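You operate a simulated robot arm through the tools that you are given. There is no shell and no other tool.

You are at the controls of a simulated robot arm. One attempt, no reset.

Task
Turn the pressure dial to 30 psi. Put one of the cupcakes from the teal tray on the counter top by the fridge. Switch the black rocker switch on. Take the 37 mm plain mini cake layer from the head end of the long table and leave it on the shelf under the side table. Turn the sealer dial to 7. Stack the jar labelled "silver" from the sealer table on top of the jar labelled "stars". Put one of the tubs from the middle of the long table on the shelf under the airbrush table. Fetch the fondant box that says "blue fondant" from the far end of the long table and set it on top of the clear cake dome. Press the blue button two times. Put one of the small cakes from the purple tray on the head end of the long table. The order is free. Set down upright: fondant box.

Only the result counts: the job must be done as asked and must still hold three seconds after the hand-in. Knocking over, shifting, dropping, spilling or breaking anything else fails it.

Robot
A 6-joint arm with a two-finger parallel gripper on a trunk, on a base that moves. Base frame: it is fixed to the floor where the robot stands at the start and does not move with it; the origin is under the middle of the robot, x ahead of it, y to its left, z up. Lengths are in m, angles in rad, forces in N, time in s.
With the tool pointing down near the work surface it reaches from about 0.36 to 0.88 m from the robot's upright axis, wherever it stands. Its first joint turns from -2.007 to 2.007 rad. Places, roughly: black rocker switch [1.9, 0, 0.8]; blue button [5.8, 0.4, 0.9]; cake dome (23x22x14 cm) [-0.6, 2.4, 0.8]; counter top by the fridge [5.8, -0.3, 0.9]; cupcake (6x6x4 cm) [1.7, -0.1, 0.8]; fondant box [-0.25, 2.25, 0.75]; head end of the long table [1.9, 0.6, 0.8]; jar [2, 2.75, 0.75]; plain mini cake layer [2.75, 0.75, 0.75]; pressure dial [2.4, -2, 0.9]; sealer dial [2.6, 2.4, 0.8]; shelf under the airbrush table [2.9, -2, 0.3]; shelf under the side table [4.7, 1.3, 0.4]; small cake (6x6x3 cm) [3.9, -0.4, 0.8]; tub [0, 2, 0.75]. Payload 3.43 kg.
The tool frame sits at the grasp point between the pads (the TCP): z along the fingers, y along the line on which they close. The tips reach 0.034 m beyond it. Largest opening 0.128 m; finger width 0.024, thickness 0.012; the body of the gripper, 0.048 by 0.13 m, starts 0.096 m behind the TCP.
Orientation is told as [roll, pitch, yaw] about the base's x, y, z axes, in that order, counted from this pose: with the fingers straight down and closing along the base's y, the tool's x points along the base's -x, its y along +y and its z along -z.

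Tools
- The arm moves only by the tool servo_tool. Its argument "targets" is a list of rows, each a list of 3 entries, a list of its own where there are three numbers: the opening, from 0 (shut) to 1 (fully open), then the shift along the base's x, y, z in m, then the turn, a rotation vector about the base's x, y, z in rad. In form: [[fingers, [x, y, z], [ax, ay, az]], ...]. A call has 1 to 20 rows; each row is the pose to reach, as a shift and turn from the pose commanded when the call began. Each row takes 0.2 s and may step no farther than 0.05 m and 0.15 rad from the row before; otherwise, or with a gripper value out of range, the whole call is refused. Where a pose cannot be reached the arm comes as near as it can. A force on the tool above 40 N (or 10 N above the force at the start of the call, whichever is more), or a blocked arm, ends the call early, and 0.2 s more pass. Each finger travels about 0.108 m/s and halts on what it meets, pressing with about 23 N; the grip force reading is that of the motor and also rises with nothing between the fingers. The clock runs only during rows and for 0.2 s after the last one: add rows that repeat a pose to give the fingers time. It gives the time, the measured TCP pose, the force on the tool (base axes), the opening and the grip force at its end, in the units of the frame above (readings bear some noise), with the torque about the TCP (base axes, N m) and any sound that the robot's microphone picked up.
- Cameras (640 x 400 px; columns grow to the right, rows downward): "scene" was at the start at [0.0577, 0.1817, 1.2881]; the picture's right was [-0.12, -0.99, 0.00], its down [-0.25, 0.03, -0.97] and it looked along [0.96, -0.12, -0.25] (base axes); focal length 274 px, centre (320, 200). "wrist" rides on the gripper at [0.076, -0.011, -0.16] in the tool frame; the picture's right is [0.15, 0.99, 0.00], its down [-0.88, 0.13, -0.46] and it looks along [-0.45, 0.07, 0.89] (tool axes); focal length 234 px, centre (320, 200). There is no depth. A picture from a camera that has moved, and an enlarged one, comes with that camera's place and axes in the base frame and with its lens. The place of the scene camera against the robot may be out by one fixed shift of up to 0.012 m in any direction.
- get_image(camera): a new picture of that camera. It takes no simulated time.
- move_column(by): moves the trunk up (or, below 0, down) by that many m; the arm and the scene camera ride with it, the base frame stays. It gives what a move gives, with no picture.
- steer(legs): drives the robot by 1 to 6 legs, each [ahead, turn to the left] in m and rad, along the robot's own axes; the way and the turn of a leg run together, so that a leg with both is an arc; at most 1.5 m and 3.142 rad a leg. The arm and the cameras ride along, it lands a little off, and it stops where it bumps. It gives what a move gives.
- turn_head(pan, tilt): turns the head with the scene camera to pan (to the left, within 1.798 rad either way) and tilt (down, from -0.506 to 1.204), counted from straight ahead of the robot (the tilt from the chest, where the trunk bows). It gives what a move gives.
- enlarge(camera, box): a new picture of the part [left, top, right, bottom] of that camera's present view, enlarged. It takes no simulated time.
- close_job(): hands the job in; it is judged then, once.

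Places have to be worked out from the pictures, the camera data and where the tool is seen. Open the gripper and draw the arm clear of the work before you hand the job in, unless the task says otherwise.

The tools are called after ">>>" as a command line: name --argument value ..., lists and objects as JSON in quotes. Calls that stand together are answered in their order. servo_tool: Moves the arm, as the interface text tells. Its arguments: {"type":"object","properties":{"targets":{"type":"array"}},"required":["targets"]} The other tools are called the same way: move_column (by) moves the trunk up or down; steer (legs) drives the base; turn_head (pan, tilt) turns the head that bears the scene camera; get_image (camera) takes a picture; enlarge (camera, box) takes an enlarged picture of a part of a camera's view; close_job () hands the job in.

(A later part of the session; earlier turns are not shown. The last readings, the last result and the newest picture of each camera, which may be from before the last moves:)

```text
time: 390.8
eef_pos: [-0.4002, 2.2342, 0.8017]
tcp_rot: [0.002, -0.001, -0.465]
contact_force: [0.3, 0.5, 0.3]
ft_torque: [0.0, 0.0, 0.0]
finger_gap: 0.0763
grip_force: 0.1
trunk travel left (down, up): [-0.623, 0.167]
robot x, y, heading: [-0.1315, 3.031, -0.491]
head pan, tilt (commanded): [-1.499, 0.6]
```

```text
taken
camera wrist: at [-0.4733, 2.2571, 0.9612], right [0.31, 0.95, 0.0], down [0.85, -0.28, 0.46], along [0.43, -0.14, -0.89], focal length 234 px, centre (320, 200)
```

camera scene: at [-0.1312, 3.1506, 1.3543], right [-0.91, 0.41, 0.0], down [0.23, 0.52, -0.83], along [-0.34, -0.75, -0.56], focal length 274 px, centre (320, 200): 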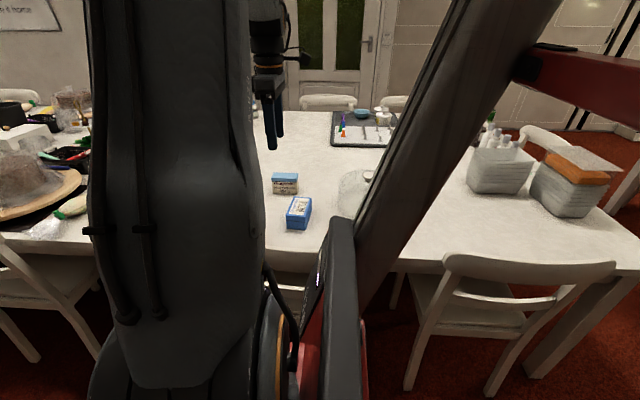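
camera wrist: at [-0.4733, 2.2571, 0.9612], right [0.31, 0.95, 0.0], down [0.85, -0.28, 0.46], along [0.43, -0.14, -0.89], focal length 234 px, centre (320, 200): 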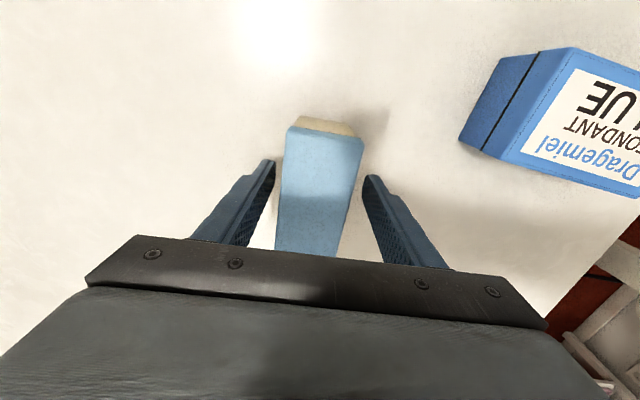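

The box is centred on the TCP along its length too. I close and lift.

>>> servo_tool --targets '[[0.4, [0, 0, 0], [0, 0, 0]], [0.25, [0, 0, 0], [0, 0, 0]], [0.25, [0, 0, 0], [0, 0, 0]], [0.25, [0, 0, 0], [0, 0, 0]]]'

>>> servo_tool --targets '[[0.25, [0, 0, 0.01], [0, 0, 0]], [0.25, [0, 0, 0.04], [0, 0, 0]], [0.25, [0, 0, 0.08], [0, 0, 0]], [0.25, [0, 0, 0.12], [0, 0, 0]], [0.25, [0.01, 0.03, 0.16], [0, 0, 0]], [0.25, [0.02, 0.06, 0.19], [0, 0, 0]], [0.25, [0.03, 0.09, 0.22], [0, 0, 0]], [0.25, [0.035, 0.12, 0.25], [0, 0, 0]], [0.25, [0.035, 0.12, 0.25], [0, 0, 0]]]'

>>> get_image --camera "wrist"

>>> get_image --camera "scene"

```text
time: 391.8
eef_pos: [-0.4008, 2.2336, 0.8018]
tcp_rot: [0.002, 0.0, -0.464]
contact_force: [0.7, 1.0, 1.0]
ft_torque: [-0.05, -0.01, 0.07]
finger_gap: 0.0446
grip_force: 22.6
trunk travel left (down, up): [-0.623, 0.167]
robot x, y, heading: [-0.1304, 3.0302, -0.496]
head pan, tilt (commanded): [-1.499, 0.6]
```

```text
refused: row 5 steps farther than a row can; nothing moved
```

```text
taken
camera wrist: at [-0.4734, 2.2571, 0.9614], right [0.31, 0.95, 0.0], down [0.85, -0.28, 0.46], along [0.43, -0.14, -0.89], focal length 234 px, centre (320, 200)
```

wrist: 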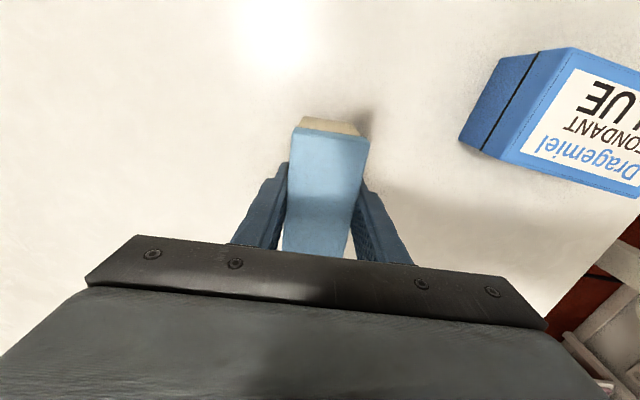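

```text
taken
camera scene: at [-0.1317, 3.1506, 1.3543], right [-0.91, 0.41, 0.0], down [0.23, 0.52, -0.82], along [-0.34, -0.75, -0.57], focal length 274 px, centre (320, 200)
```

scene: 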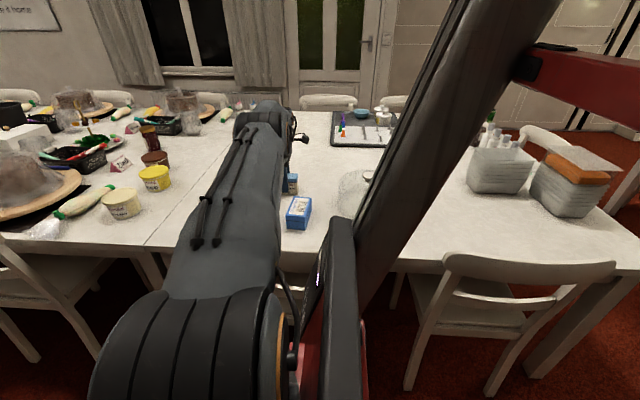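

>>> servo_tool --targets '[[0.25, [0, 0, 0.01], [0, 0, 0]], [0.25, [0, 0, 0.04], [0, 0, 0]], [0.25, [0, 0, 0.08], [0, 0, 0]], [0.25, [0, 0, 0.115], [0, 0, 0]], [0.25, [0.01, 0.03, 0.14], [0, 0, 0]], [0.25, [0.02, 0.06, 0.165], [0, 0, 0]], [0.25, [0.03, 0.09, 0.19], [0, 0, 0]], [0.25, [0.04, 0.12, 0.215], [0, 0, 0]], [0.25, [0.04, 0.12, 0.215], [0, 0, 0]]]'

>>> get_image --camera "wrist"

>>> get_image --camera "scene"

```text
time: 393.8
eef_pos: [-0.3593, 2.3521, 1.0119]
tcp_rot: [0.001, -0.001, -0.464]
contact_force: [-1.0, -0.3, -2.3]
ft_torque: [-0.02, -0.01, -0.01]
finger_gap: 0.0449
grip_force: 22.9
trunk travel left (down, up): [-0.623, 0.167]
robot x, y, heading: [-0.1332, 3.0288, -0.492]
head pan, tilt (commanded): [-1.499, 0.6]
```

```text
taken
camera wrist: at [-0.432, 2.3758, 1.1722], right [0.31, 0.95, 0.0], down [0.85, -0.28, 0.46], along [0.43, -0.14, -0.89], focal length 234 px, centre (320, 200)
```

wrist: 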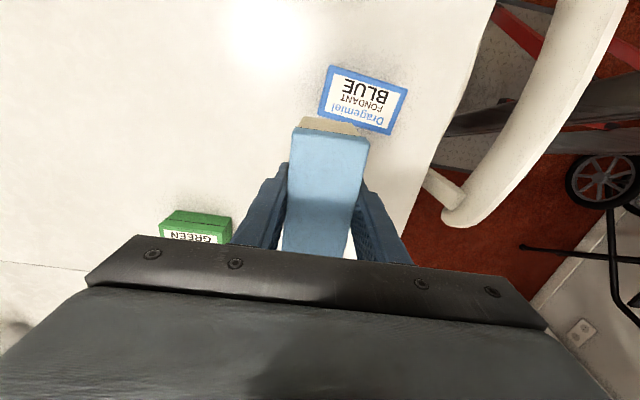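

```text
taken
camera scene: at [-0.1317, 3.1506, 1.3543], right [-0.91, 0.41, 0.0], down [0.23, 0.52, -0.82], along [-0.34, -0.75, -0.57], focal length 274 px, centre (320, 200)
```

scene: 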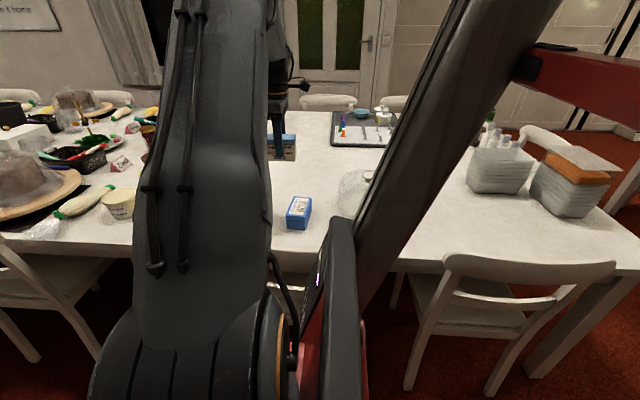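

The box is held upright. I move towards the dome, stopping about 10 cm short so the wrist camera can still see the knob past the box.

>>> servo_tool --targets '[[0.25, [-0.044, 0.0136, 0.01], [0, 0, 0]], [0.25, [-0.088, 0.0272, 0.02], [0, 0, 0]], [0.25, [-0.132, 0.0409, 0.02], [0, 0, 0]], [0.25, [-0.1762, 0.0545, 0.02], [0, 0, 0]], [0.25, [-0.1762, 0.0545, 0.02], [0, 0, 0]]]'

>>> get_image --camera "wrist"

>>> enlarge --camera "wrist" --box '[250, 0, 430, 130]'

>>> get_image --camera "scene"

```text
time: 395.0
eef_pos: [-0.5386, 2.4025, 1.0358]
tcp_rot: [0.004, 0.001, -0.465]
contact_force: [0.2, -0.7, -2.2]
ft_torque: [-0.02, 0.02, 0.0]
finger_gap: 0.0451
grip_force: 22.9
trunk travel left (down, up): [-0.623, 0.167]
robot x, y, heading: [-0.1332, 3.0305, -0.493]
head pan, tilt (commanded): [-1.499, 0.6]
```

```text
taken
camera wrist: at [-0.6124, 2.4255, 1.194], right [0.31, 0.95, 0.0], down [0.85, -0.28, 0.46], along [0.43, -0.14, -0.89], focal length 234 px, centre (320, 200)
```

wrist: 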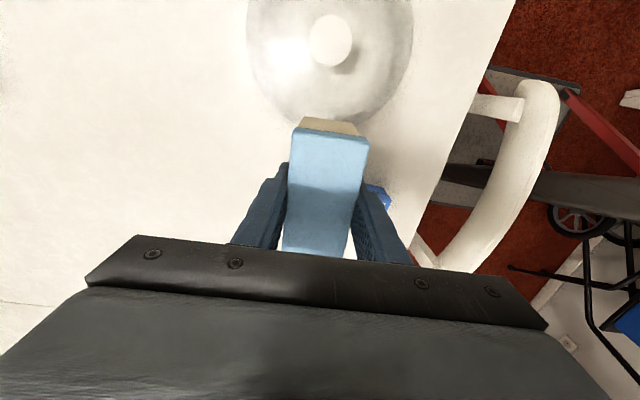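

```text
3.08 times, centred on (340, 65) of wrist
camera zoom: at [-0.6124, 2.4255, 1.194], right [0.31, 0.95, 0.0], down [0.85, -0.28, 0.46], along [0.43, -0.14, -0.89], focal length 720 px, centre (258, 615)
```

zoom: 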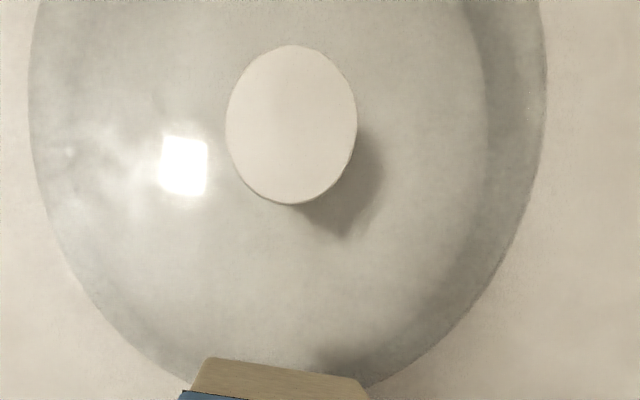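

```text
taken
camera scene: at [-0.1318, 3.1505, 1.3543], right [-0.91, 0.41, 0.0], down [0.23, 0.52, -0.82], along [-0.34, -0.75, -0.57], focal length 274 px, centre (320, 200)
```

scene: 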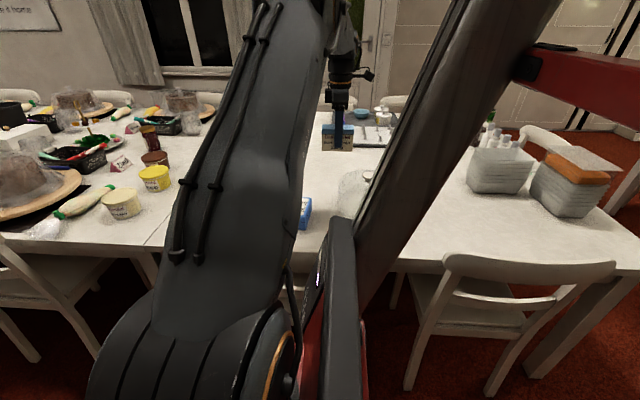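

The knob (about 45 mm wide) lies 116 mm along and 5 mm aside of the TCP. I move the box exactly above it.

>>> servo_tool --targets '[[0.25, [-0.0352, 0.0158, 0], [0, 0, 0]], [0.25, [-0.0705, 0.0316, 0], [0, 0, 0]], [0.25, [-0.1057, 0.0474, 0], [0, 0, 0]], [0.25, [-0.1057, 0.0474, 0], [0, 0, 0]]]'

>>> get_image --camera "wrist"

>>> get_image --camera "scene"

```text
time: 396.0
eef_pos: [-0.6452, 2.4524, 1.0359]
tcp_rot: [0.002, -0.001, -0.464]
contact_force: [0.4, -0.1, -2.8]
ft_torque: [0.01, 0.02, 0.03]
finger_gap: 0.0447
grip_force: 22.8
trunk travel left (down, up): [-0.623, 0.167]
robot x, y, heading: [-0.1352, 3.0282, -0.491]
head pan, tilt (commanded): [-1.499, 0.6]
```

```text
taken
camera wrist: at [-0.7202, 2.4762, 1.1952], right [0.31, 0.95, 0.0], down [0.84, -0.28, 0.46], along [0.43, -0.14, -0.89], focal length 234 px, centre (320, 200)
```

wrist: 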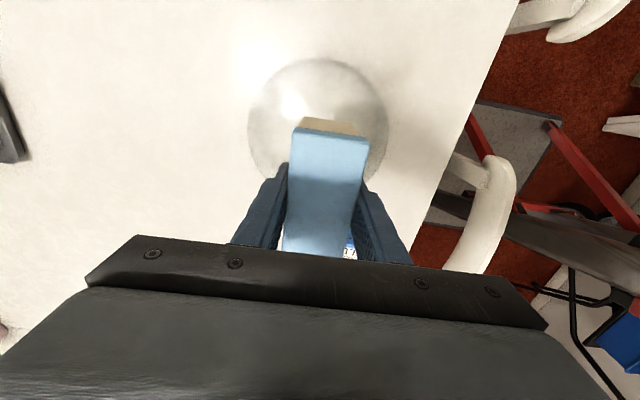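

```text
taken
camera scene: at [-0.1318, 3.1505, 1.3543], right [-0.91, 0.41, 0.0], down [0.23, 0.52, -0.82], along [-0.34, -0.75, -0.57], focal length 274 px, centre (320, 200)
```

scene: 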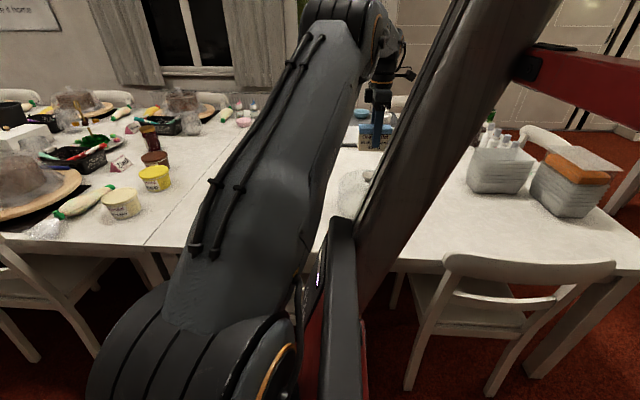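

The box is above the dome's knob. I lower it: first to just above, then in small steps.

>>> servo_tool --targets '[[0.25, [0.001, -0.002, -0.03], [0, 0, 0]], [0.25, [0.001, -0.002, -0.06], [0, 0, 0]], [0.25, [0.001, -0.002, -0.076], [0, 0, 0]], [0.25, [0.001, -0.002, -0.082], [0, 0, 0]]]'

>>> enlarge --camera "scene" --box '[320, 60, 440, 230]'

>>> get_image --camera "wrist"

```text
time: 397.0
eef_pos: [-0.6413, 2.4513, 0.9526]
tcp_rot: [0.002, -0.001, -0.464]
contact_force: [-0.7, 0.6, -1.8]
ft_torque: [-0.04, -0.01, 0.01]
finger_gap: 0.0448
grip_force: 23.1
trunk travel left (down, up): [-0.623, 0.167]
robot x, y, heading: [-0.1328, 3.0297, -0.492]
head pan, tilt (commanded): [-1.499, 0.6]
```

```text
2.35 times, centred on (380, 145) of scene
camera zoom: at [-0.1318, 3.1505, 1.3543], right [-0.91, 0.41, 0.0], down [0.23, 0.52, -0.82], along [-0.34, -0.75, -0.57], focal length 644 px, centre (179, 329)
```

zoom: 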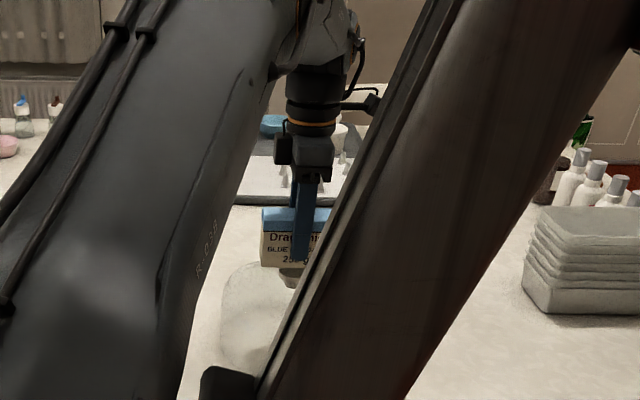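

```text
taken
camera wrist: at [-0.7157, 2.4741, 1.1116], right [0.31, 0.95, 0.0], down [0.85, -0.28, 0.46], along [0.43, -0.14, -0.89], focal length 234 px, centre (320, 200)
```

wrist: 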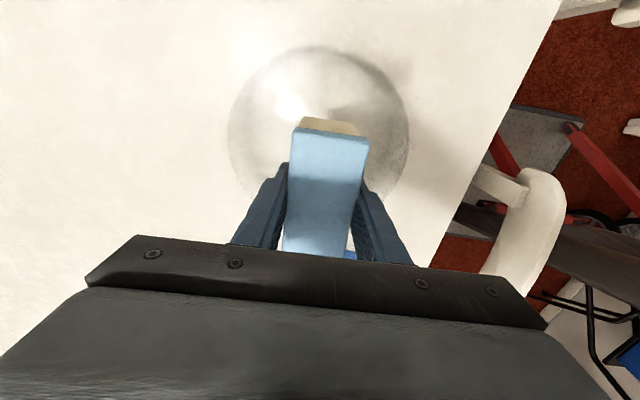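

The knob is visible right below the middle of the box. I lower in 2–3 mm steps.

>>> servo_tool --targets '[[0.25, [0, 0, -0.003], [0, 0, 0]], [0.25, [0, 0, -0.006], [0, 0, 0]], [0.25, [0, 0, -0.008], [0, 0, 0]]]'

>>> enlarge --camera "scene" --box '[345, 130, 395, 195]'

```text
time: 397.8
eef_pos: [-0.6431, 2.4523, 0.9417]
tcp_rot: [0.004, 0.0, -0.466]
contact_force: [0.1, -0.2, -2.9]
ft_torque: [-0.01, 0.04, 0.0]
finger_gap: 0.0452
grip_force: 23.1
trunk travel left (down, up): [-0.623, 0.167]
robot x, y, heading: [-0.1327, 3.0283, -0.497]
head pan, tilt (commanded): [-1.499, 0.6]
```

```text
6.15 times, centred on (370, 162) of scene
camera zoom: at [-0.1318, 3.1505, 1.3543], right [-0.91, 0.41, 0.0], down [0.23, 0.52, -0.82], along [-0.34, -0.75, -0.57], focal length 1684 px, centre (12, 431)
```

zoom: 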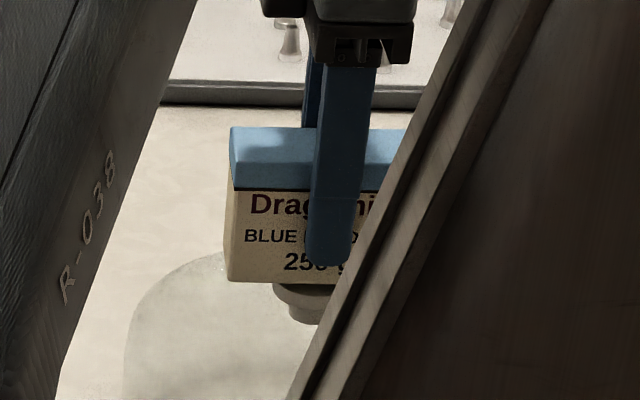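

Almost in contact and well centred. I lower further in 1.5 mm steps.

>>> servo_tool --targets '[[0.25, [0, 0, -0.0015], [0, 0, 0]], [0.25, [0, 0, -0.003], [0, 0, 0]]]'

```text
time: 398.4
eef_pos: [-0.6426, 2.4525, 0.9393]
tcp_rot: [0.0, -0.001, -0.465]
contact_force: [-0.9, -0.5, -2.4]
ft_torque: [0.01, 0.02, 0.02]
finger_gap: 0.0446
grip_force: 22.9
trunk travel left (down, up): [-0.623, 0.167]
robot x, y, heading: [-0.1352, 3.0323, -0.489]
head pan, tilt (commanded): [-1.499, 0.6]
```

>>> servo_tool --targets '[[0.25, [0, 0, -0.0015], [0, 0, 0]], [0.25, [0, 0, -0.003], [0, 0, 0]]]'

>>> enlarge --camera "scene" --box '[345, 130, 395, 195]'

```text
time: 399.0
eef_pos: [-0.6423, 2.4527, 0.9369]
tcp_rot: [0.002, 0.0, -0.466]
contact_force: [0.4, -0.2, -2.9]
ft_torque: [0.02, 0.0, -0.02]
finger_gap: 0.0446
grip_force: 22.9
trunk travel left (down, up): [-0.623, 0.167]
robot x, y, heading: [-0.1328, 3.0292, -0.497]
head pan, tilt (commanded): [-1.499, 0.6]
```

```text
6.15 times, centred on (370, 162) of scene
camera zoom: at [-0.1318, 3.1505, 1.3543], right [-0.91, 0.41, 0.0], down [0.23, 0.52, -0.82], along [-0.34, -0.75, -0.57], focal length 1684 px, centre (12, 431)
```

zoom: 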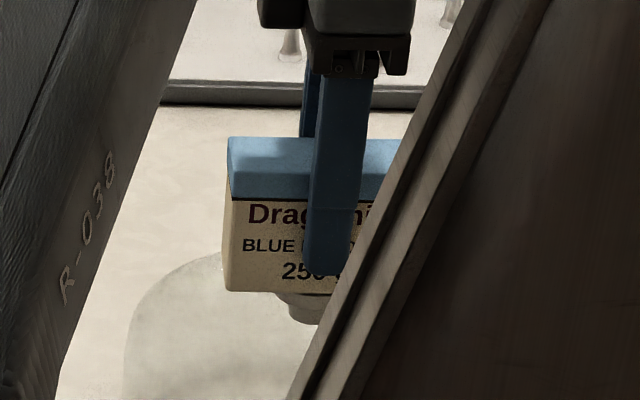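

>>> servo_tool --targets '[[0.25, [0, 0, -0.0015], [0, 0, 0]], [0.25, [0, 0, -0.003], [0, 0, 0]]]'

>>> servo_tool --targets '[[0.25, [0, 0, -0.0015], [0, 0, 0]], [0.25, [0, 0, -0.003], [0, 0, 0]]]'

```text
time: 399.6
eef_pos: [-0.6415, 2.4516, 0.9357]
tcp_rot: [-0.002, 0.001, -0.464]
contact_force: [2.6, 1.0, 7.5]
ft_torque: [0.12, -0.13, 0.04]
finger_gap: 0.0448
grip_force: 22.9
trunk travel left (down, up): [-0.623, 0.167]
robot x, y, heading: [-0.1287, 3.0311, -0.498]
head pan, tilt (commanded): [-1.499, 0.6]
```

```text
time: 400.2
eef_pos: [-0.6426, 2.4517, 0.9333]
tcp_rot: [-0.004, 0.002, -0.465]
contact_force: [-0.3, -2.3, 21.9]
ft_torque: [0.09, -0.01, 0.01]
finger_gap: 0.0446
grip_force: 22.6
trunk travel left (down, up): [-0.623, 0.167]
robot x, y, heading: [-0.1345, 3.0308, -0.491]
head pan, tilt (commanded): [-1.499, 0.6]
```

Contact with about 22 N, nearly no torque: the box stands on the knob. I ease off slightly and open slowly.

>>> servo_tool --targets '[[0.25, [0, 0, 0.0015], [0, 0, 0]], [0.36, [0, 0, 0.0015], [0, 0, 0]], [0.4, [0, 0, 0.0015], [0, 0, 0]], [0.45, [0, 0, 0.0015], [0, 0, 0]], [0.45, [0, 0, 0.0015], [0, 0, 0]]]'

>>> enlarge --camera "scene" --box '[345, 130, 395, 195]'

>>> get_image --camera "wrist"

```text
time: 401.4
eef_pos: [-0.642, 2.4513, 0.9334]
tcp_rot: [0.001, 0.0, -0.464]
contact_force: [-0.9, -0.3, -0.1]
ft_torque: [-0.02, -0.01, 0.01]
finger_gap: 0.0578
grip_force: 0.0
trunk travel left (down, up): [-0.623, 0.167]
robot x, y, heading: [-0.1339, 3.031, -0.491]
head pan, tilt (commanded): [-1.499, 0.6]
```

```text
6.15 times, centred on (370, 162) of scene
camera zoom: at [-0.1317, 3.1506, 1.3543], right [-0.91, 0.41, 0.0], down [0.23, 0.52, -0.82], along [-0.34, -0.75, -0.57], focal length 1684 px, centre (12, 431)
```

zoom: 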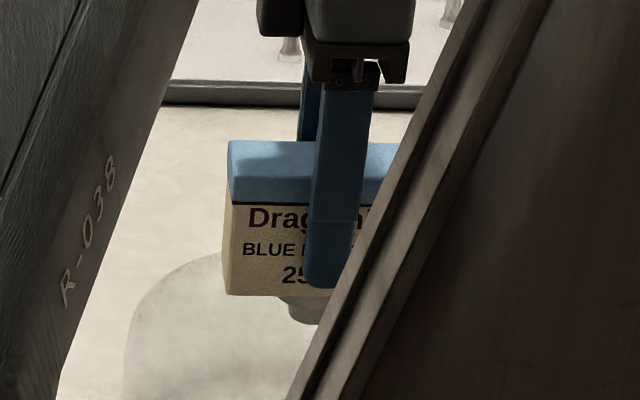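

```text
taken
camera wrist: at [-0.7155, 2.4748, 1.0927], right [0.31, 0.95, 0.0], down [0.84, -0.28, 0.46], along [0.43, -0.14, -0.89], focal length 234 px, centre (320, 200)
```

wrist: 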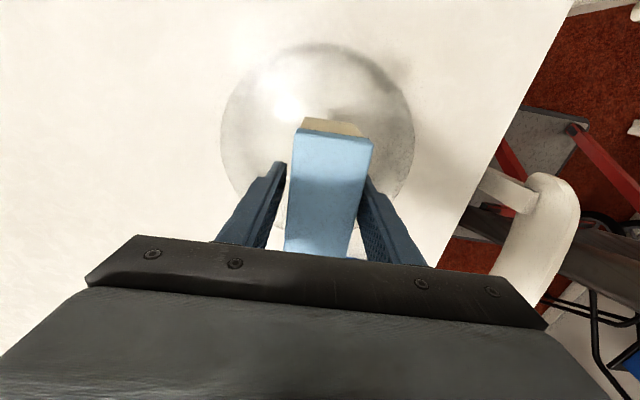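

The box stays upright on the knob with no forces. I lift the gripper straight up.

>>> servo_tool --targets '[[0.5, [0, 0, 0], [0, 0, 0]], [0.5, [0, 0, 0.01], [0, 0, 0]], [0.5, [0, 0, 0.03], [0, 0, 0]], [0.5, [0, 0, 0.06], [0, 0, 0]], [0.5, [0, 0, 0.1], [0, 0, 0]], [0.5, [0, 0, 0.14], [0, 0, 0]]]'

>>> get_image --camera "wrist"

>>> enlarge --camera "scene" --box '[330, 110, 410, 230]'

```text
time: 402.8
eef_pos: [-0.6431, 2.4518, 1.0758]
tcp_rot: [0.003, -0.001, -0.464]
contact_force: [-0.2, 0.1, 0.0]
ft_torque: [0.02, 0.01, 0.02]
finger_gap: 0.064
grip_force: 0.1
trunk travel left (down, up): [-0.623, 0.167]
robot x, y, heading: [-0.1316, 3.0296, -0.498]
head pan, tilt (commanded): [-1.499, 0.6]
```

```text
taken
camera wrist: at [-0.7167, 2.4739, 1.235], right [0.31, 0.95, 0.0], down [0.84, -0.28, 0.46], along [0.43, -0.14, -0.89], focal length 234 px, centre (320, 200)
```

wrist: 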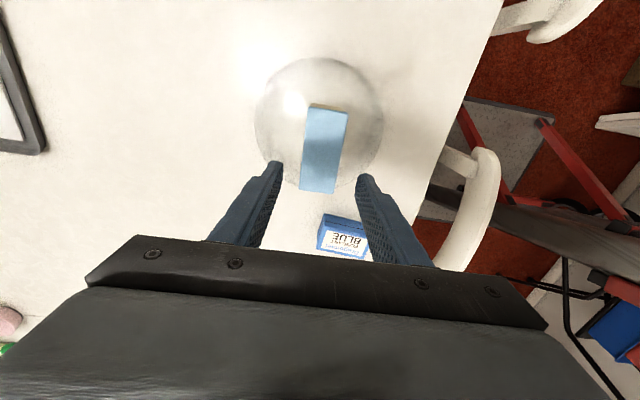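

```text
3.33 times, centred on (370, 170) of scene
camera zoom: at [-0.1319, 3.1504, 1.3543], right [-0.91, 0.41, 0.0], down [0.23, 0.52, -0.82], along [-0.34, -0.75, -0.57], focal length 912 px, centre (153, 300)
```

zoom: 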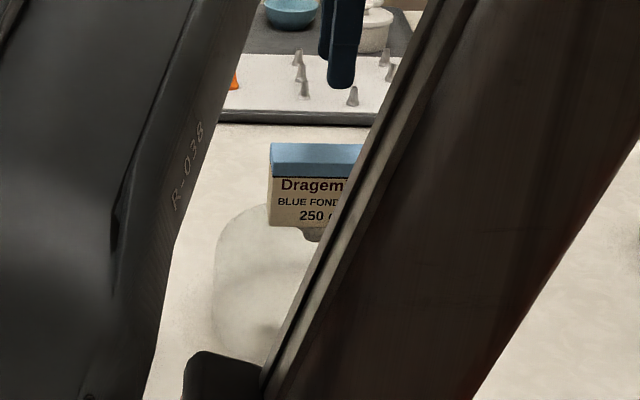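

The box stands on the dome. Next the cream tub: I draw the arm back over the edge and drive forward 0.7 m so the tub is to my right.

>>> servo_tool --targets '[[0.5, [0.01, 0.02, 0.03], [0, 0, 0]], [0.7, [0.028, 0.055, 0.05], [0, 0, 0]], [0.9, [0.047, 0.095, 0.05], [0, 0, 0]], [1, [0.067, 0.134, 0.05], [0, 0, 0]], [1, [0.067, 0.134, 0.05], [0, 0, 0]]]'

>>> steer --legs '[[0.72, 0.03]]'

>>> get_image --camera "scene"

>>> get_image --camera "wrist"

```text
time: 404.0
eef_pos: [-0.5742, 2.5879, 1.1244]
tcp_rot: [0.002, 0.001, -0.464]
contact_force: [0.0, -0.3, 0.6]
ft_torque: [-0.02, 0.0, -0.02]
finger_gap: 0.128
grip_force: 0.0
trunk travel left (down, up): [-0.623, 0.167]
robot x, y, heading: [-0.1348, 3.0291, -0.496]
head pan, tilt (commanded): [-1.499, 0.6]
```

```text
time: 407.8
eef_pos: [0.0492, 2.2541, 1.124]
tcp_rot: [0.002, 0.0, -0.448]
contact_force: [0.1, -0.4, -0.2]
ft_torque: [0.0, -0.03, -0.03]
finger_gap: 0.128
grip_force: 0.1
trunk travel left (down, up): [-0.623, 0.167]
robot x, y, heading: [0.4817, 2.7056, -0.474]
head pan, tilt (commanded): [-1.499, 0.6]
```

```text
taken
camera scene: at [0.4826, 2.8257, 1.3543], right [-0.92, 0.39, 0.0], down [0.22, 0.52, -0.83], along [-0.32, -0.76, -0.57], focal length 274 px, centre (320, 200)
```

scene: 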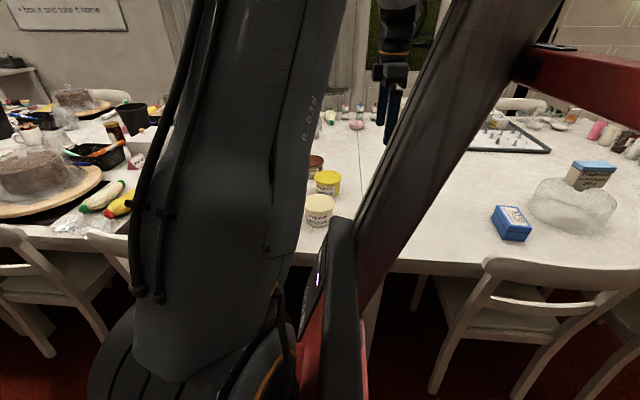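

```text
taken
camera wrist: at [-0.0249, 2.2762, 1.284], right [0.3, 0.96, 0.0], down [0.85, -0.26, 0.46], along [0.44, -0.13, -0.89], focal length 234 px, centre (320, 200)
```

wrist: 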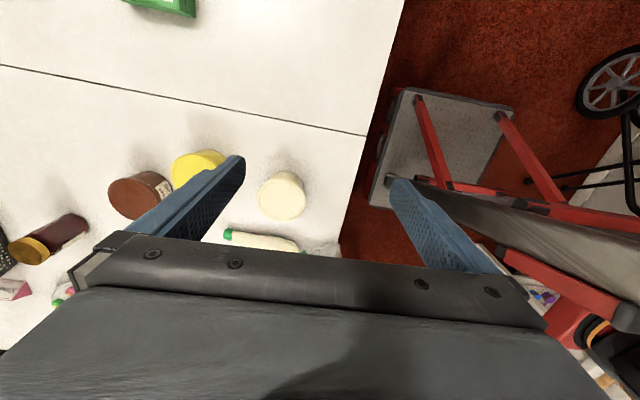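

The beige box on the dome is visible and stable. Now I turn the tool to point at the table side and come above the cream tub.

>>> servo_tool --targets '[[1, [0.0157, -0.0036, -0.0058], [0, 0, -0.1442]], [1, [0.0314, -0.0073, -0.0116], [0, 0, -0.2884]], [1, [0.0472, -0.0109, -0.0175], [0, 0, -0.4325]], [1, [0.0629, -0.0146, -0.0233], [0, 0, -0.5767]], [1, [0.0786, -0.0182, -0.0291], [0, 0, -0.7209]], [1, [0.0943, -0.0219, -0.0349], [0, 0, -0.8651]], [1, [0.11, -0.0255, -0.0407], [0, 0, -1.0093]], [1, [0.1257, -0.0292, -0.0465], [0, 0, -1.1535]], [1, [0.1415, -0.0328, -0.0524], [0, 0, -1.2976]], [1, [0.1572, -0.0365, -0.0582], [0, 0, -1.4418]], [1, [0.1729, -0.0401, -0.064], [0, 0, -1.586]], [1, [0.1729, -0.0401, -0.064], [0, 0, -1.586]]]'

>>> get_image --camera "wrist"

```text
time: 410.4
eef_pos: [0.2223, 2.216, 1.0597]
tcp_rot: [0.0, 0.0, -2.035]
contact_force: [-0.3, 1.1, 0.0]
ft_torque: [0.04, 0.01, 0.0]
finger_gap: 0.1282
grip_force: 0.1
trunk travel left (down, up): [-0.623, 0.167]
robot x, y, heading: [0.4857, 2.7041, -0.472]
head pan, tilt (commanded): [-1.499, 0.6]
```

```text
taken
camera wrist: at [0.2453, 2.2882, 1.2203], right [0.95, -0.31, 0.0], down [-0.28, -0.85, 0.46], along [-0.14, -0.43, -0.89], focal length 234 px, centre (320, 200)
```

wrist: 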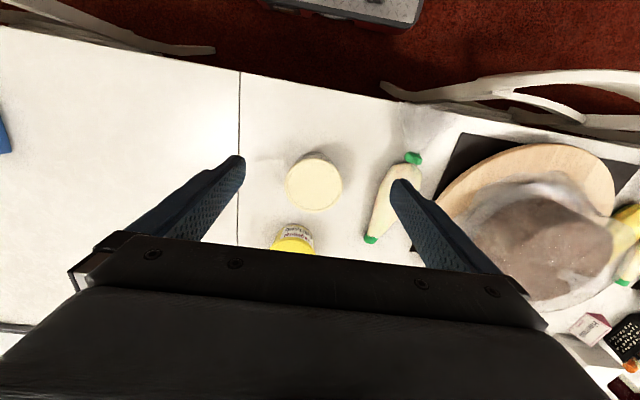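

The tub (lid about 104 mm) is at [0.184, 2.131]. I tilt the tool 40° while moving over it.

>>> servo_tool --targets '[[1, [-0.0066, -0.015, -0.015], [-0.1249, 0.0624, 0]], [1, [-0.0133, -0.03, -0.03], [-0.2498, 0.1248, 0]], [1, [-0.02, -0.045, -0.045], [-0.3746, 0.1872, 0]], [1, [-0.0266, -0.06, -0.06], [-0.4995, 0.2496, 0]], [1, [-0.0332, -0.0753, -0.075], [-0.6244, 0.312, 0]], [1, [-0.0332, -0.0753, -0.11], [-0.6244, 0.312, 0]], [1, [-0.0332, -0.0753, -0.11], [-0.6244, 0.312, 0]]]'

>>> get_image --camera "wrist"

>>> get_image --camera "scene"

```text
time: 412.0
eef_pos: [0.1987, 2.1391, 0.9498]
tcp_rot: [-0.1, -0.666, -1.815]
contact_force: [-1.8, -0.4, -0.7]
ft_torque: [0.07, -0.17, -0.06]
finger_gap: 0.128
grip_force: 0.1
out of reach, approached as far as the arm can: row 5, 6, 7
trunk travel left (down, up): [-0.623, 0.167]
robot x, y, heading: [0.4798, 2.7037, -0.476]
head pan, tilt (commanded): [-1.499, 0.6]
```

```text
taken
camera wrist: at [0.2415, 2.2916, 1.0292], right [0.97, -0.19, -0.17], down [0.07, -0.45, 0.89], along [-0.24, -0.87, -0.42], focal length 234 px, centre (320, 200)
```

wrist: 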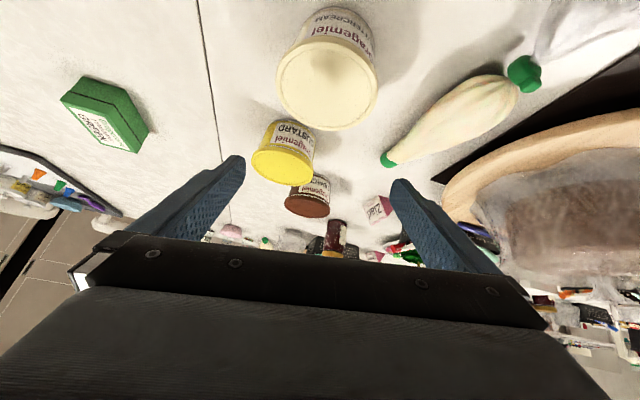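

```text
taken
camera scene: at [0.4828, 2.8259, 1.3543], right [-0.92, 0.39, 0.0], down [0.22, 0.52, -0.83], along [-0.33, -0.76, -0.56], focal length 274 px, centre (320, 200)
```

scene: 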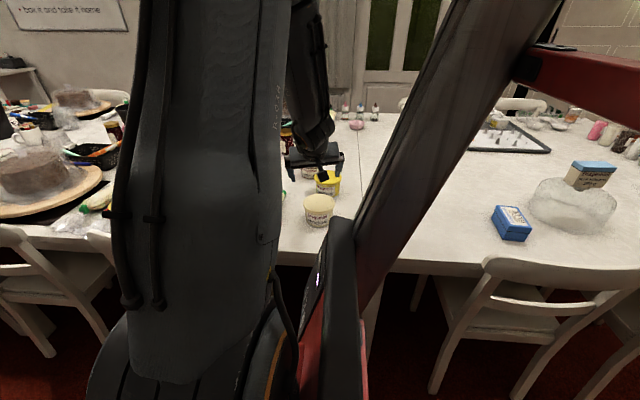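

The arm can't take the full tilt this close in with the present trunk height. I raise the trunk by 0.15 (so the arm reaches further down) and correct the pose.

>>> move_column --by 0.15

>>> servo_tool --targets '[[1, [0, 0, -0.04], [0, 0, 0]], [1, [0, 0, -0.08], [0, 0, 0]], [1, [-0.003, 0.0005, -0.12], [-0.019, -0.0207, -0.0523]], [1, [-0.006, 0.001, -0.15], [-0.038, -0.0413, -0.1047]], [1, [-0.0096, 0.0016, -0.15], [-0.057, -0.062, -0.157]], [1, [-0.0096, 0.0016, -0.15], [-0.057, -0.062, -0.157]]]'

>>> get_image --camera "wrist"

```text
time: 413.8
eef_pos: [0.1914, 2.1382, 1.1071]
tcp_rot: [0.01, -0.696, -2.033]
contact_force: [-0.2, -0.1, 0.2]
ft_torque: [-0.01, -0.02, 0.01]
finger_gap: 0.1281
grip_force: 0.1
trunk travel left (down, up): [-0.773, 0.017]
robot x, y, heading: [0.4786, 2.7048, -0.471]
head pan, tilt (commanded): [-1.499, 0.6]
```

```text
time: 415.1
eef_pos: [0.149, 2.1517, 0.9669]
tcp_rot: [0.169, -0.688, -2.256]
contact_force: [-0.8, 0.5, -0.3]
ft_torque: [-0.02, -0.01, 0.02]
finger_gap: 0.1281
grip_force: 0.2
out of reach, approached as far as the arm can: row 1, 2, 3, 4, 5, 6
trunk travel left (down, up): [-0.773, 0.017]
robot x, y, heading: [0.484, 2.7055, -0.473]
head pan, tilt (commanded): [-1.499, 0.6]
```

```text
taken
camera wrist: at [0.2201, 2.2958, 1.0377], right [0.89, -0.45, 0.04], down [-0.2, -0.33, 0.92], along [-0.4, -0.83, -0.38], focal length 234 px, centre (320, 200)
```

wrist: 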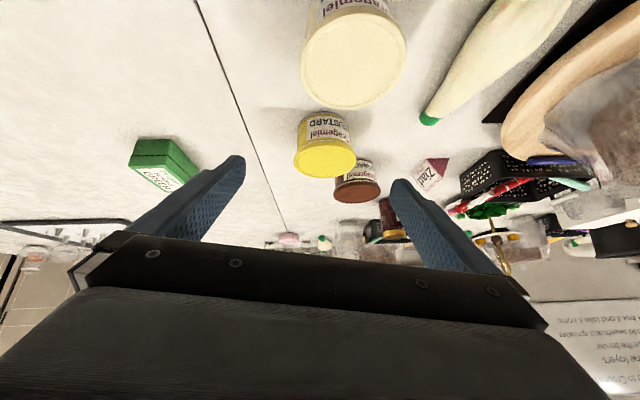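

That limit is the first joint's range, not the height: the tub should lie further ahead of my right side. I lift the arm and back the robot up 0.2 m.

>>> servo_tool --targets '[[1, [0, 0, 0.04], [0, 0, 0]], [1, [0, 0, 0.08], [0, 0, 0]], [1, [0, 0, 0.12], [0, 0, 0]], [1, [0, 0, 0.14], [0, 0, 0]]]'

>>> steer --legs '[[-0.2, 0]]'

>>> servo_tool --targets '[[1, [0, 0, 0], [0, 0, 0]]]'

```text
time: 416.1
eef_pos: [0.1503, 2.1502, 1.1062]
tcp_rot: [0.169, -0.689, -2.255]
contact_force: [0.3, -0.8, 0.0]
ft_torque: [-0.02, 0.03, -0.01]
finger_gap: 0.1281
grip_force: 0.1
trunk travel left (down, up): [-0.773, 0.017]
robot x, y, heading: [0.4831, 2.7067, -0.474]
head pan, tilt (commanded): [-1.499, 0.6]
```

```text
time: 417.8
eef_pos: [-0.0295, 2.242, 1.1072]
tcp_rot: [0.167, -0.687, -2.249]
contact_force: [0.3, 0.2, 0.7]
ft_torque: [0.01, 0.01, -0.02]
finger_gap: 0.128
grip_force: 0.0
trunk travel left (down, up): [-0.773, 0.017]
robot x, y, heading: [0.3, 2.7971, -0.474]
head pan, tilt (commanded): [-1.499, 0.6]
```

```text
time: 418.2
eef_pos: [-0.0299, 2.2422, 1.1064]
tcp_rot: [0.17, -0.686, -2.251]
contact_force: [0.0, -0.5, -0.1]
ft_torque: [0.01, 0.0, -0.03]
finger_gap: 0.1279
grip_force: 0.0
trunk travel left (down, up): [-0.773, 0.017]
robot x, y, heading: [0.2993, 2.796, -0.474]
head pan, tilt (commanded): [-1.499, 0.6]
```

Now the tub is well within the joint's range (0.2 m ahead, 0.65 m to the right). I lower the trunk again, correct the tilt/yaw, and move above the tub.

>>> move_column --by -0.15

>>> servo_tool --targets '[[1, [0.04, -0.0185, 0], [0.0187, 0.0397, 0.0643]], [1, [0.08, -0.037, 0], [0.0373, 0.0795, 0.1287]], [1, [0.12, -0.0556, 0], [0.056, 0.1192, 0.193]], [1, [0.16, -0.0741, 0], [0.056, 0.1192, 0.193]], [1, [0.2, -0.0927, 0], [0.056, 0.1192, 0.193]], [1, [0.218, -0.101, 0], [0.056, 0.1192, 0.193]], [1, [0.218, -0.101, 0], [0.056, 0.1192, 0.193]]]'

>>> get_image --camera "wrist"

```text
time: 419.9
eef_pos: [-0.0299, 2.242, 0.9569]
tcp_rot: [0.169, -0.688, -2.254]
contact_force: [0.0, 0.2, 0.2]
ft_torque: [0.0, -0.01, 0.0]
finger_gap: 0.128
grip_force: 0.1
trunk travel left (down, up): [-0.623, 0.167]
robot x, y, heading: [0.2994, 2.798, -0.473]
head pan, tilt (commanded): [-1.499, 0.6]
```

```text
time: 421.5
eef_pos: [0.1399, 2.1769, 0.9398]
tcp_rot: [0.041, -0.607, -1.949]
contact_force: [-0.3, 1.1, 0.8]
ft_torque: [-0.01, -0.06, 0.02]
finger_gap: 0.128
grip_force: 0.1
out of reach, approached as far as the arm can: row 4, 5, 6
trunk travel left (down, up): [-0.623, 0.167]
robot x, y, heading: [0.3007, 2.8017, -0.477]
head pan, tilt (commanded): [-1.499, 0.6]
```

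```text
taken
camera wrist: at [0.1782, 2.3257, 1.0264], right [0.97, -0.23, -0.05], down [-0.07, -0.47, 0.88], along [-0.23, -0.85, -0.47], focal length 234 px, centre (320, 200)
```

wrist: 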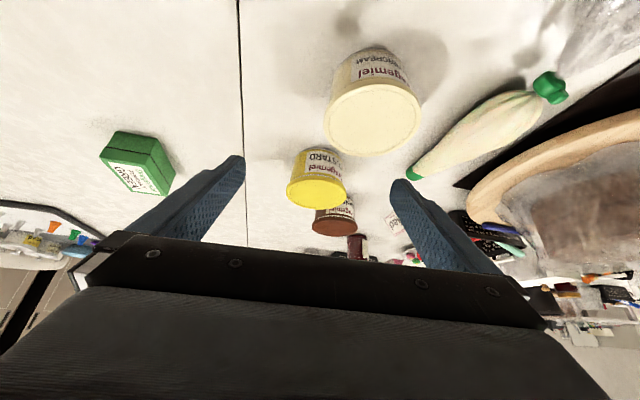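

>>> servo_tool --targets '[[1, [0, 0, 0], [0, 0, 0]], [1, [0, 0, 0], [0, 0, 0]]]'

```text
time: 422.1
eef_pos: [0.138, 2.1768, 0.9381]
tcp_rot: [0.039, -0.608, -1.948]
contact_force: [-0.8, -0.4, -0.1]
ft_torque: [0.01, 0.03, -0.01]
finger_gap: 0.1282
grip_force: 0.1
trunk travel left (down, up): [-0.623, 0.167]
robot x, y, heading: [0.3, 2.8008, -0.474]
head pan, tilt (commanded): [-1.499, 0.6]
```

I try to approach in smaller steps: first the orientation, then lower.

>>> servo_tool --targets '[[1, [0.01, -0.005, -0.01], [-0.036, 0.0315, -0.011]], [1, [0.02, -0.012, -0.03], [-0.0719, 0.0629, -0.0223]], [1, [0.03, -0.02, -0.05], [-0.0719, 0.0629, -0.0223]], [1, [0.03, -0.02, -0.05], [-0.0719, 0.0629, -0.0223]]]'

```text
time: 423.1
eef_pos: [0.2184, 2.1194, 0.9069]
tcp_rot: [-0.043, -0.791, -1.942]
contact_force: [1.0, -1.1, 0.0]
ft_torque: [-0.07, 0.01, -0.01]
finger_gap: 0.1281
grip_force: 0.0
out of reach, approached as far as the arm can: row 1
trunk travel left (down, up): [-0.623, 0.167]
robot x, y, heading: [0.3067, 2.7965, -0.477]
head pan, tilt (commanded): [-1.499, 0.6]
```

The commanded pose had stayed at the earlier target; now it's reached with my extra offset on top. I undo that offset at this lower height.

>>> servo_tool --targets '[[1, [-0.01, 0.007, 0], [0.036, -0.0315, 0.011]], [1, [-0.02, 0.014, 0], [0.0719, -0.0629, 0.0223]], [1, [-0.03, 0.021, 0], [0.0719, -0.0629, 0.0223]], [1, [-0.03, 0.021, 0], [0.0719, -0.0629, 0.0223]]]'

>>> get_image --camera "wrist"

```text
time: 424.1
eef_pos: [0.1871, 2.1416, 0.9056]
tcp_rot: [-0.002, -0.699, -1.95]
contact_force: [-0.5, 0.4, 0.8]
ft_torque: [-0.01, -0.02, 0.0]
finger_gap: 0.1282
grip_force: 0.2
trunk travel left (down, up): [-0.623, 0.167]
robot x, y, heading: [0.2975, 2.8008, -0.47]
head pan, tilt (commanded): [-1.499, 0.6]
```

```text
taken
camera wrist: at [0.235, 2.2942, 0.9794], right [0.96, -0.26, -0.1], down [-0.02, -0.4, 0.92], along [-0.28, -0.88, -0.39], focal length 234 px, centre (320, 200)
```

wrist: 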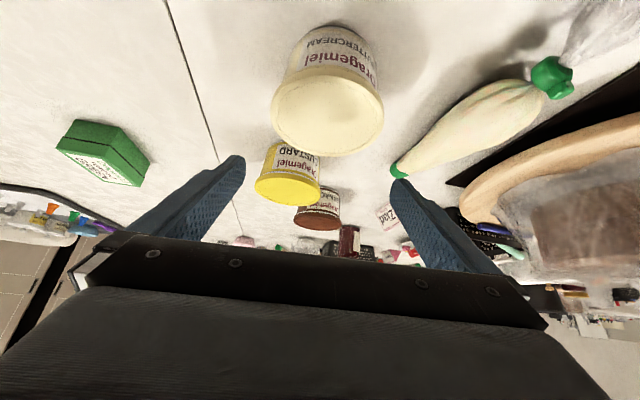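

The tub is now about 9 mm nearer than ideal; I back off by that and descend to z = 0.80 around it.

>>> servo_tool --targets '[[1, [0.0033, 0.0084, -0.03], [0, 0, 0]], [1, [0.0033, 0.0084, -0.065], [0, 0, 0]], [1, [0.0033, 0.0084, -0.09], [0, 0, 0]], [1, [0.0033, 0.0084, -0.104], [0, 0, 0]], [1, [0.0033, 0.0084, -0.104], [0, 0, 0]]]'

>>> get_image --camera "wrist"

>>> enlarge --camera "scene" --box '[240, 130, 400, 260]'

```text
time: 425.3
eef_pos: [0.1928, 2.1522, 0.8025]
tcp_rot: [0.0, -0.7, -1.95]
contact_force: [-0.4, -0.1, -0.2]
ft_torque: [0.03, -0.01, 0.0]
finger_gap: 0.1283
grip_force: 0.1
trunk travel left (down, up): [-0.623, 0.167]
robot x, y, heading: [0.3014, 2.7975, -0.473]
head pan, tilt (commanded): [-1.499, 0.6]
```

```text
taken
camera wrist: at [0.2401, 2.3044, 0.8756], right [0.96, -0.26, -0.09], down [-0.02, -0.4, 0.92], along [-0.28, -0.88, -0.39], focal length 234 px, centre (320, 200)
```

wrist: 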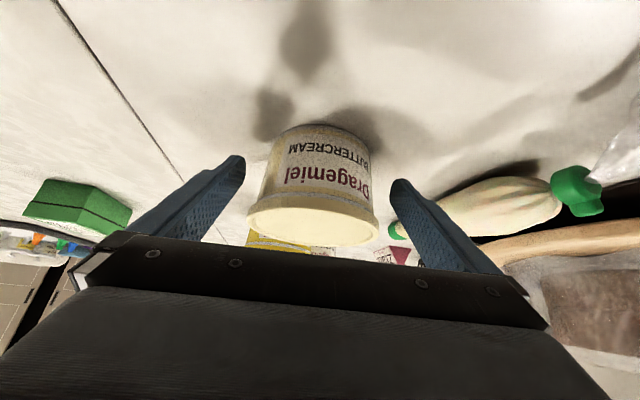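

```text
3.08 times, centred on (320, 195) of scene
camera zoom: at [0.3001, 2.9192, 1.3543], right [-0.92, 0.39, 0.0], down [0.22, 0.52, -0.83], along [-0.32, -0.76, -0.56], focal length 842 px, centre (320, 215)
```

zoom: 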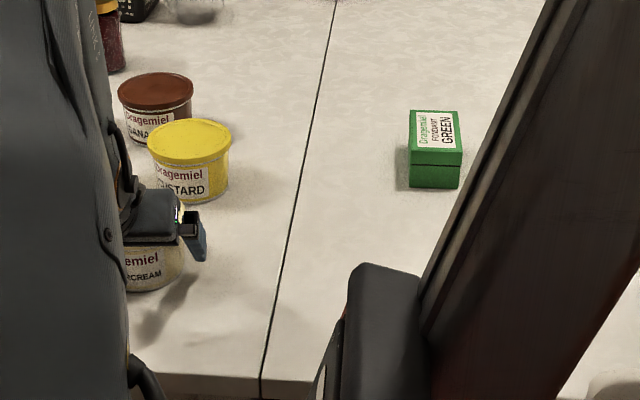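

The tub is between the fingers. I close on it.

>>> servo_tool --targets '[[0.85, [0, 0, 0], [0, 0, 0]], [0.7, [0, 0, 0], [0, 0, 0]], [0.6, [0, 0, 0], [0, 0, 0]], [0.6, [0, 0, 0], [0, 0, 0]]]'

>>> get_image --camera "wrist"

```text
time: 426.3
eef_pos: [0.192, 2.151, 0.8035]
tcp_rot: [-0.001, -0.699, -1.951]
contact_force: [-0.8, -0.1, 0.8]
ft_torque: [-0.14, -0.1, -0.06]
finger_gap: 0.0966
grip_force: 22.6
trunk travel left (down, up): [-0.623, 0.167]
robot x, y, heading: [0.3004, 2.7976, -0.471]
head pan, tilt (commanded): [-1.499, 0.6]
```

```text
taken
camera wrist: at [0.2399, 2.3045, 0.8757], right [0.96, -0.26, -0.09], down [-0.02, -0.4, 0.92], along [-0.28, -0.88, -0.39], focal length 234 px, centre (320, 200)
```

wrist: 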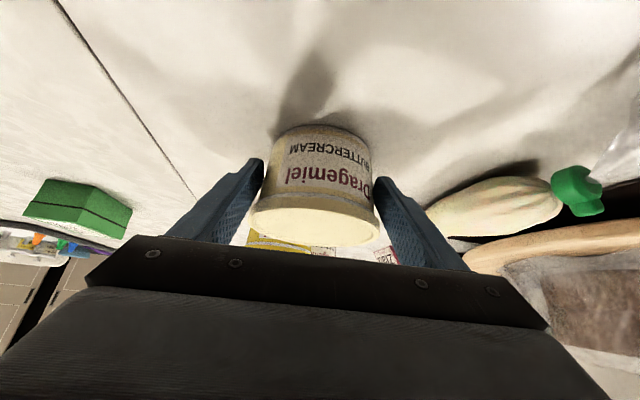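

Gripped at 97 mm. I lift with the trunk only (keeping the arm's posture), then check the hold.

>>> move_column --by 0.03

>>> move_column --by 0.13

>>> get_image --camera "wrist"

>>> get_image --camera "scene"

```text
time: 427.1
eef_pos: [0.1915, 2.1511, 0.832]
tcp_rot: [-0.002, -0.698, -1.95]
contact_force: [0.2, -0.3, -3.6]
ft_torque: [0.12, -0.04, -0.05]
finger_gap: 0.097
grip_force: 23.3
trunk travel left (down, up): [-0.653, 0.137]
robot x, y, heading: [0.2994, 2.8024, -0.475]
head pan, tilt (commanded): [-1.499, 0.6]
```

```text
time: 428.6
eef_pos: [0.1926, 2.1504, 0.9627]
tcp_rot: [-0.001, -0.699, -1.949]
contact_force: [0.7, 1.0, -3.6]
ft_torque: [0.12, -0.03, 0.02]
finger_gap: 0.0968
grip_force: 23.1
trunk travel left (down, up): [-0.783, 0.007]
robot x, y, heading: [0.2973, 2.7972, -0.474]
head pan, tilt (commanded): [-1.499, 0.6]
```

```text
taken
camera wrist: at [0.2404, 2.3031, 1.0351], right [0.96, -0.26, -0.09], down [-0.02, -0.4, 0.92], along [-0.28, -0.88, -0.39], focal length 234 px, centre (320, 200)
```

wrist: 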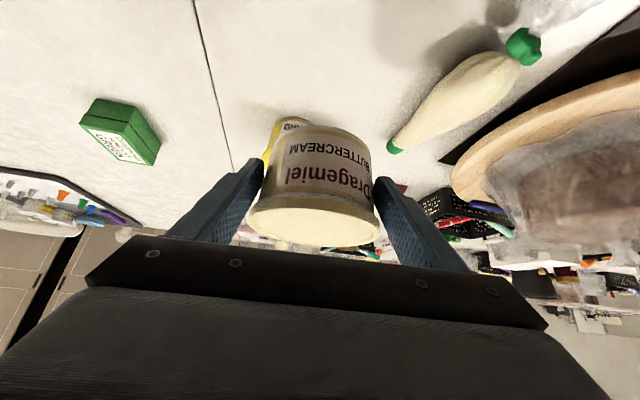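

```text
taken
camera scene: at [0.2604, 2.9392, 1.5143], right [-0.92, 0.39, 0.0], down [0.22, 0.52, -0.82], along [-0.32, -0.76, -0.57], focal length 274 px, centre (320, 200)
```

scene: 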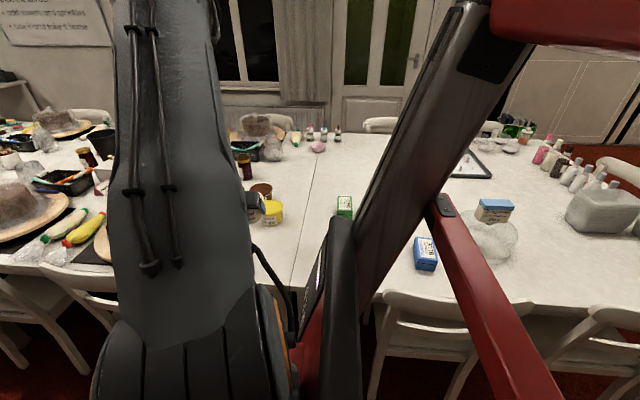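

The tub is held firmly. I swing the arm to the front by turning everything about the robot's axis (first joint only).

>>> servo_tool --targets '[[0.6, [0.0468, -0.0061, 0], [0, 0, 0.072]], [0.6, [0.0939, -0.0088, 0], [0, 0, 0.144]], [0.6, [0.1411, -0.0082, 0], [0, 0, 0.216]], [0.6, [0.1882, -0.0041, 0], [0, 0, 0.288]], [0.6, [0.2347, 0.0033, 0], [0, 0, 0.36]], [0.6, [0.2807, 0.014, 0], [0, 0, 0.432]], [0.6, [0.3258, 0.028, 0], [0, 0, 0.504]], [0.6, [0.3698, 0.0453, 0], [0, 0, 0.576]], [0.6, [0.4124, 0.0657, 0], [0, 0, 0.648]], [0.6, [0.4534, 0.0891, 0], [0, 0, 0.72]], [0.6, [0.4926, 0.1153, 0], [0, 0, 0.792]], [0.6, [0.5299, 0.1443, 0], [0, 0, 0.864]], [0.6, [0.5649, 0.1759, 0], [0, 0, 0.936]], [0.6, [0.5975, 0.2099, 0], [0, 0, 1.008]], [0.6, [0.6277, 0.2462, 0], [0, 0, 1.08]], [0.6, [0.6551, 0.2846, 0], [0, 0, 1.152]], [0.6, [0.6797, 0.3248, 0], [0, 0, 1.224]], [0.6, [0.7014, 0.3666, 0], [0, 0, 1.296]]]'

>>> turn_head --pan 0.1 --tilt 0.5

>>> get_image --camera "scene"

>>> get_image --camera "wrist"

```text
time: 432.4
eef_pos: [0.8924, 2.5219, 0.9658]
tcp_rot: [0.002, -0.7, -0.652]
contact_force: [-0.7, 0.6, -4.4]
ft_torque: [0.13, 0.1, 0.01]
finger_gap: 0.0964
grip_force: 23.4
trunk travel left (down, up): [-0.783, 0.007]
robot x, y, heading: [0.2995, 2.7998, -0.471]
head pan, tilt (commanded): [-1.499, 0.6]
```

```text
time: 434.1
eef_pos: [0.8925, 2.5212, 0.9657]
tcp_rot: [-0.001, -0.7, -0.653]
contact_force: [0.2, 0.8, -4.0]
ft_torque: [0.05, 0.09, -0.03]
finger_gap: 0.0966
grip_force: 23.0
trunk travel left (down, up): [-0.783, 0.007]
robot x, y, heading: [0.3008, 2.7965, -0.471]
head pan, tilt (commanded): [0.099, 0.499]
```

```text
taken
camera scene: at [0.3799, 2.9877, 1.5234], right [-0.36, -0.93, 0.0], down [-0.45, 0.17, -0.88], along [0.82, -0.32, -0.48], focal length 274 px, centre (320, 200)
```

scene: 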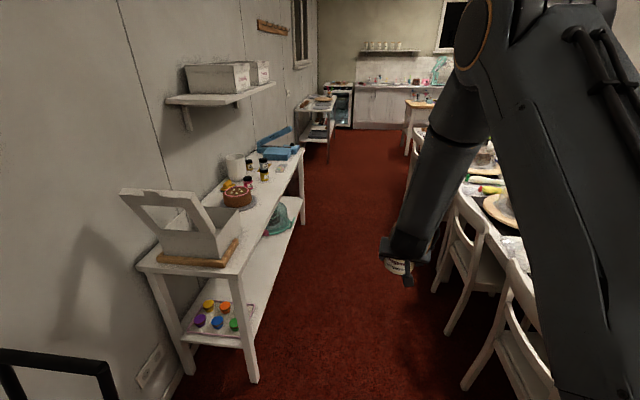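

```text
taken
camera wrist: at [0.7575, 2.6092, 1.0388], right [0.51, 0.85, -0.1], down [0.38, -0.13, 0.92], along [0.77, -0.51, -0.39], focal length 234 px, centre (320, 200)
```

wrist: 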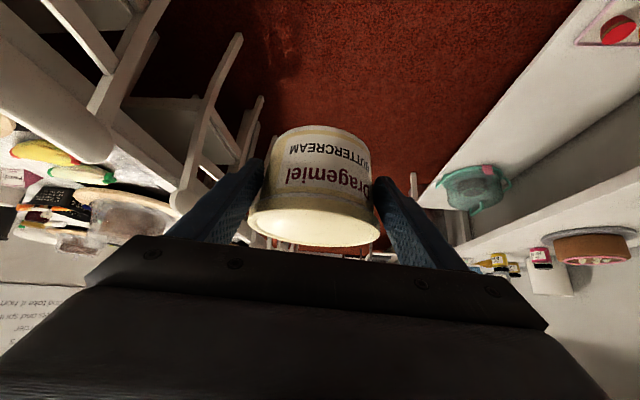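

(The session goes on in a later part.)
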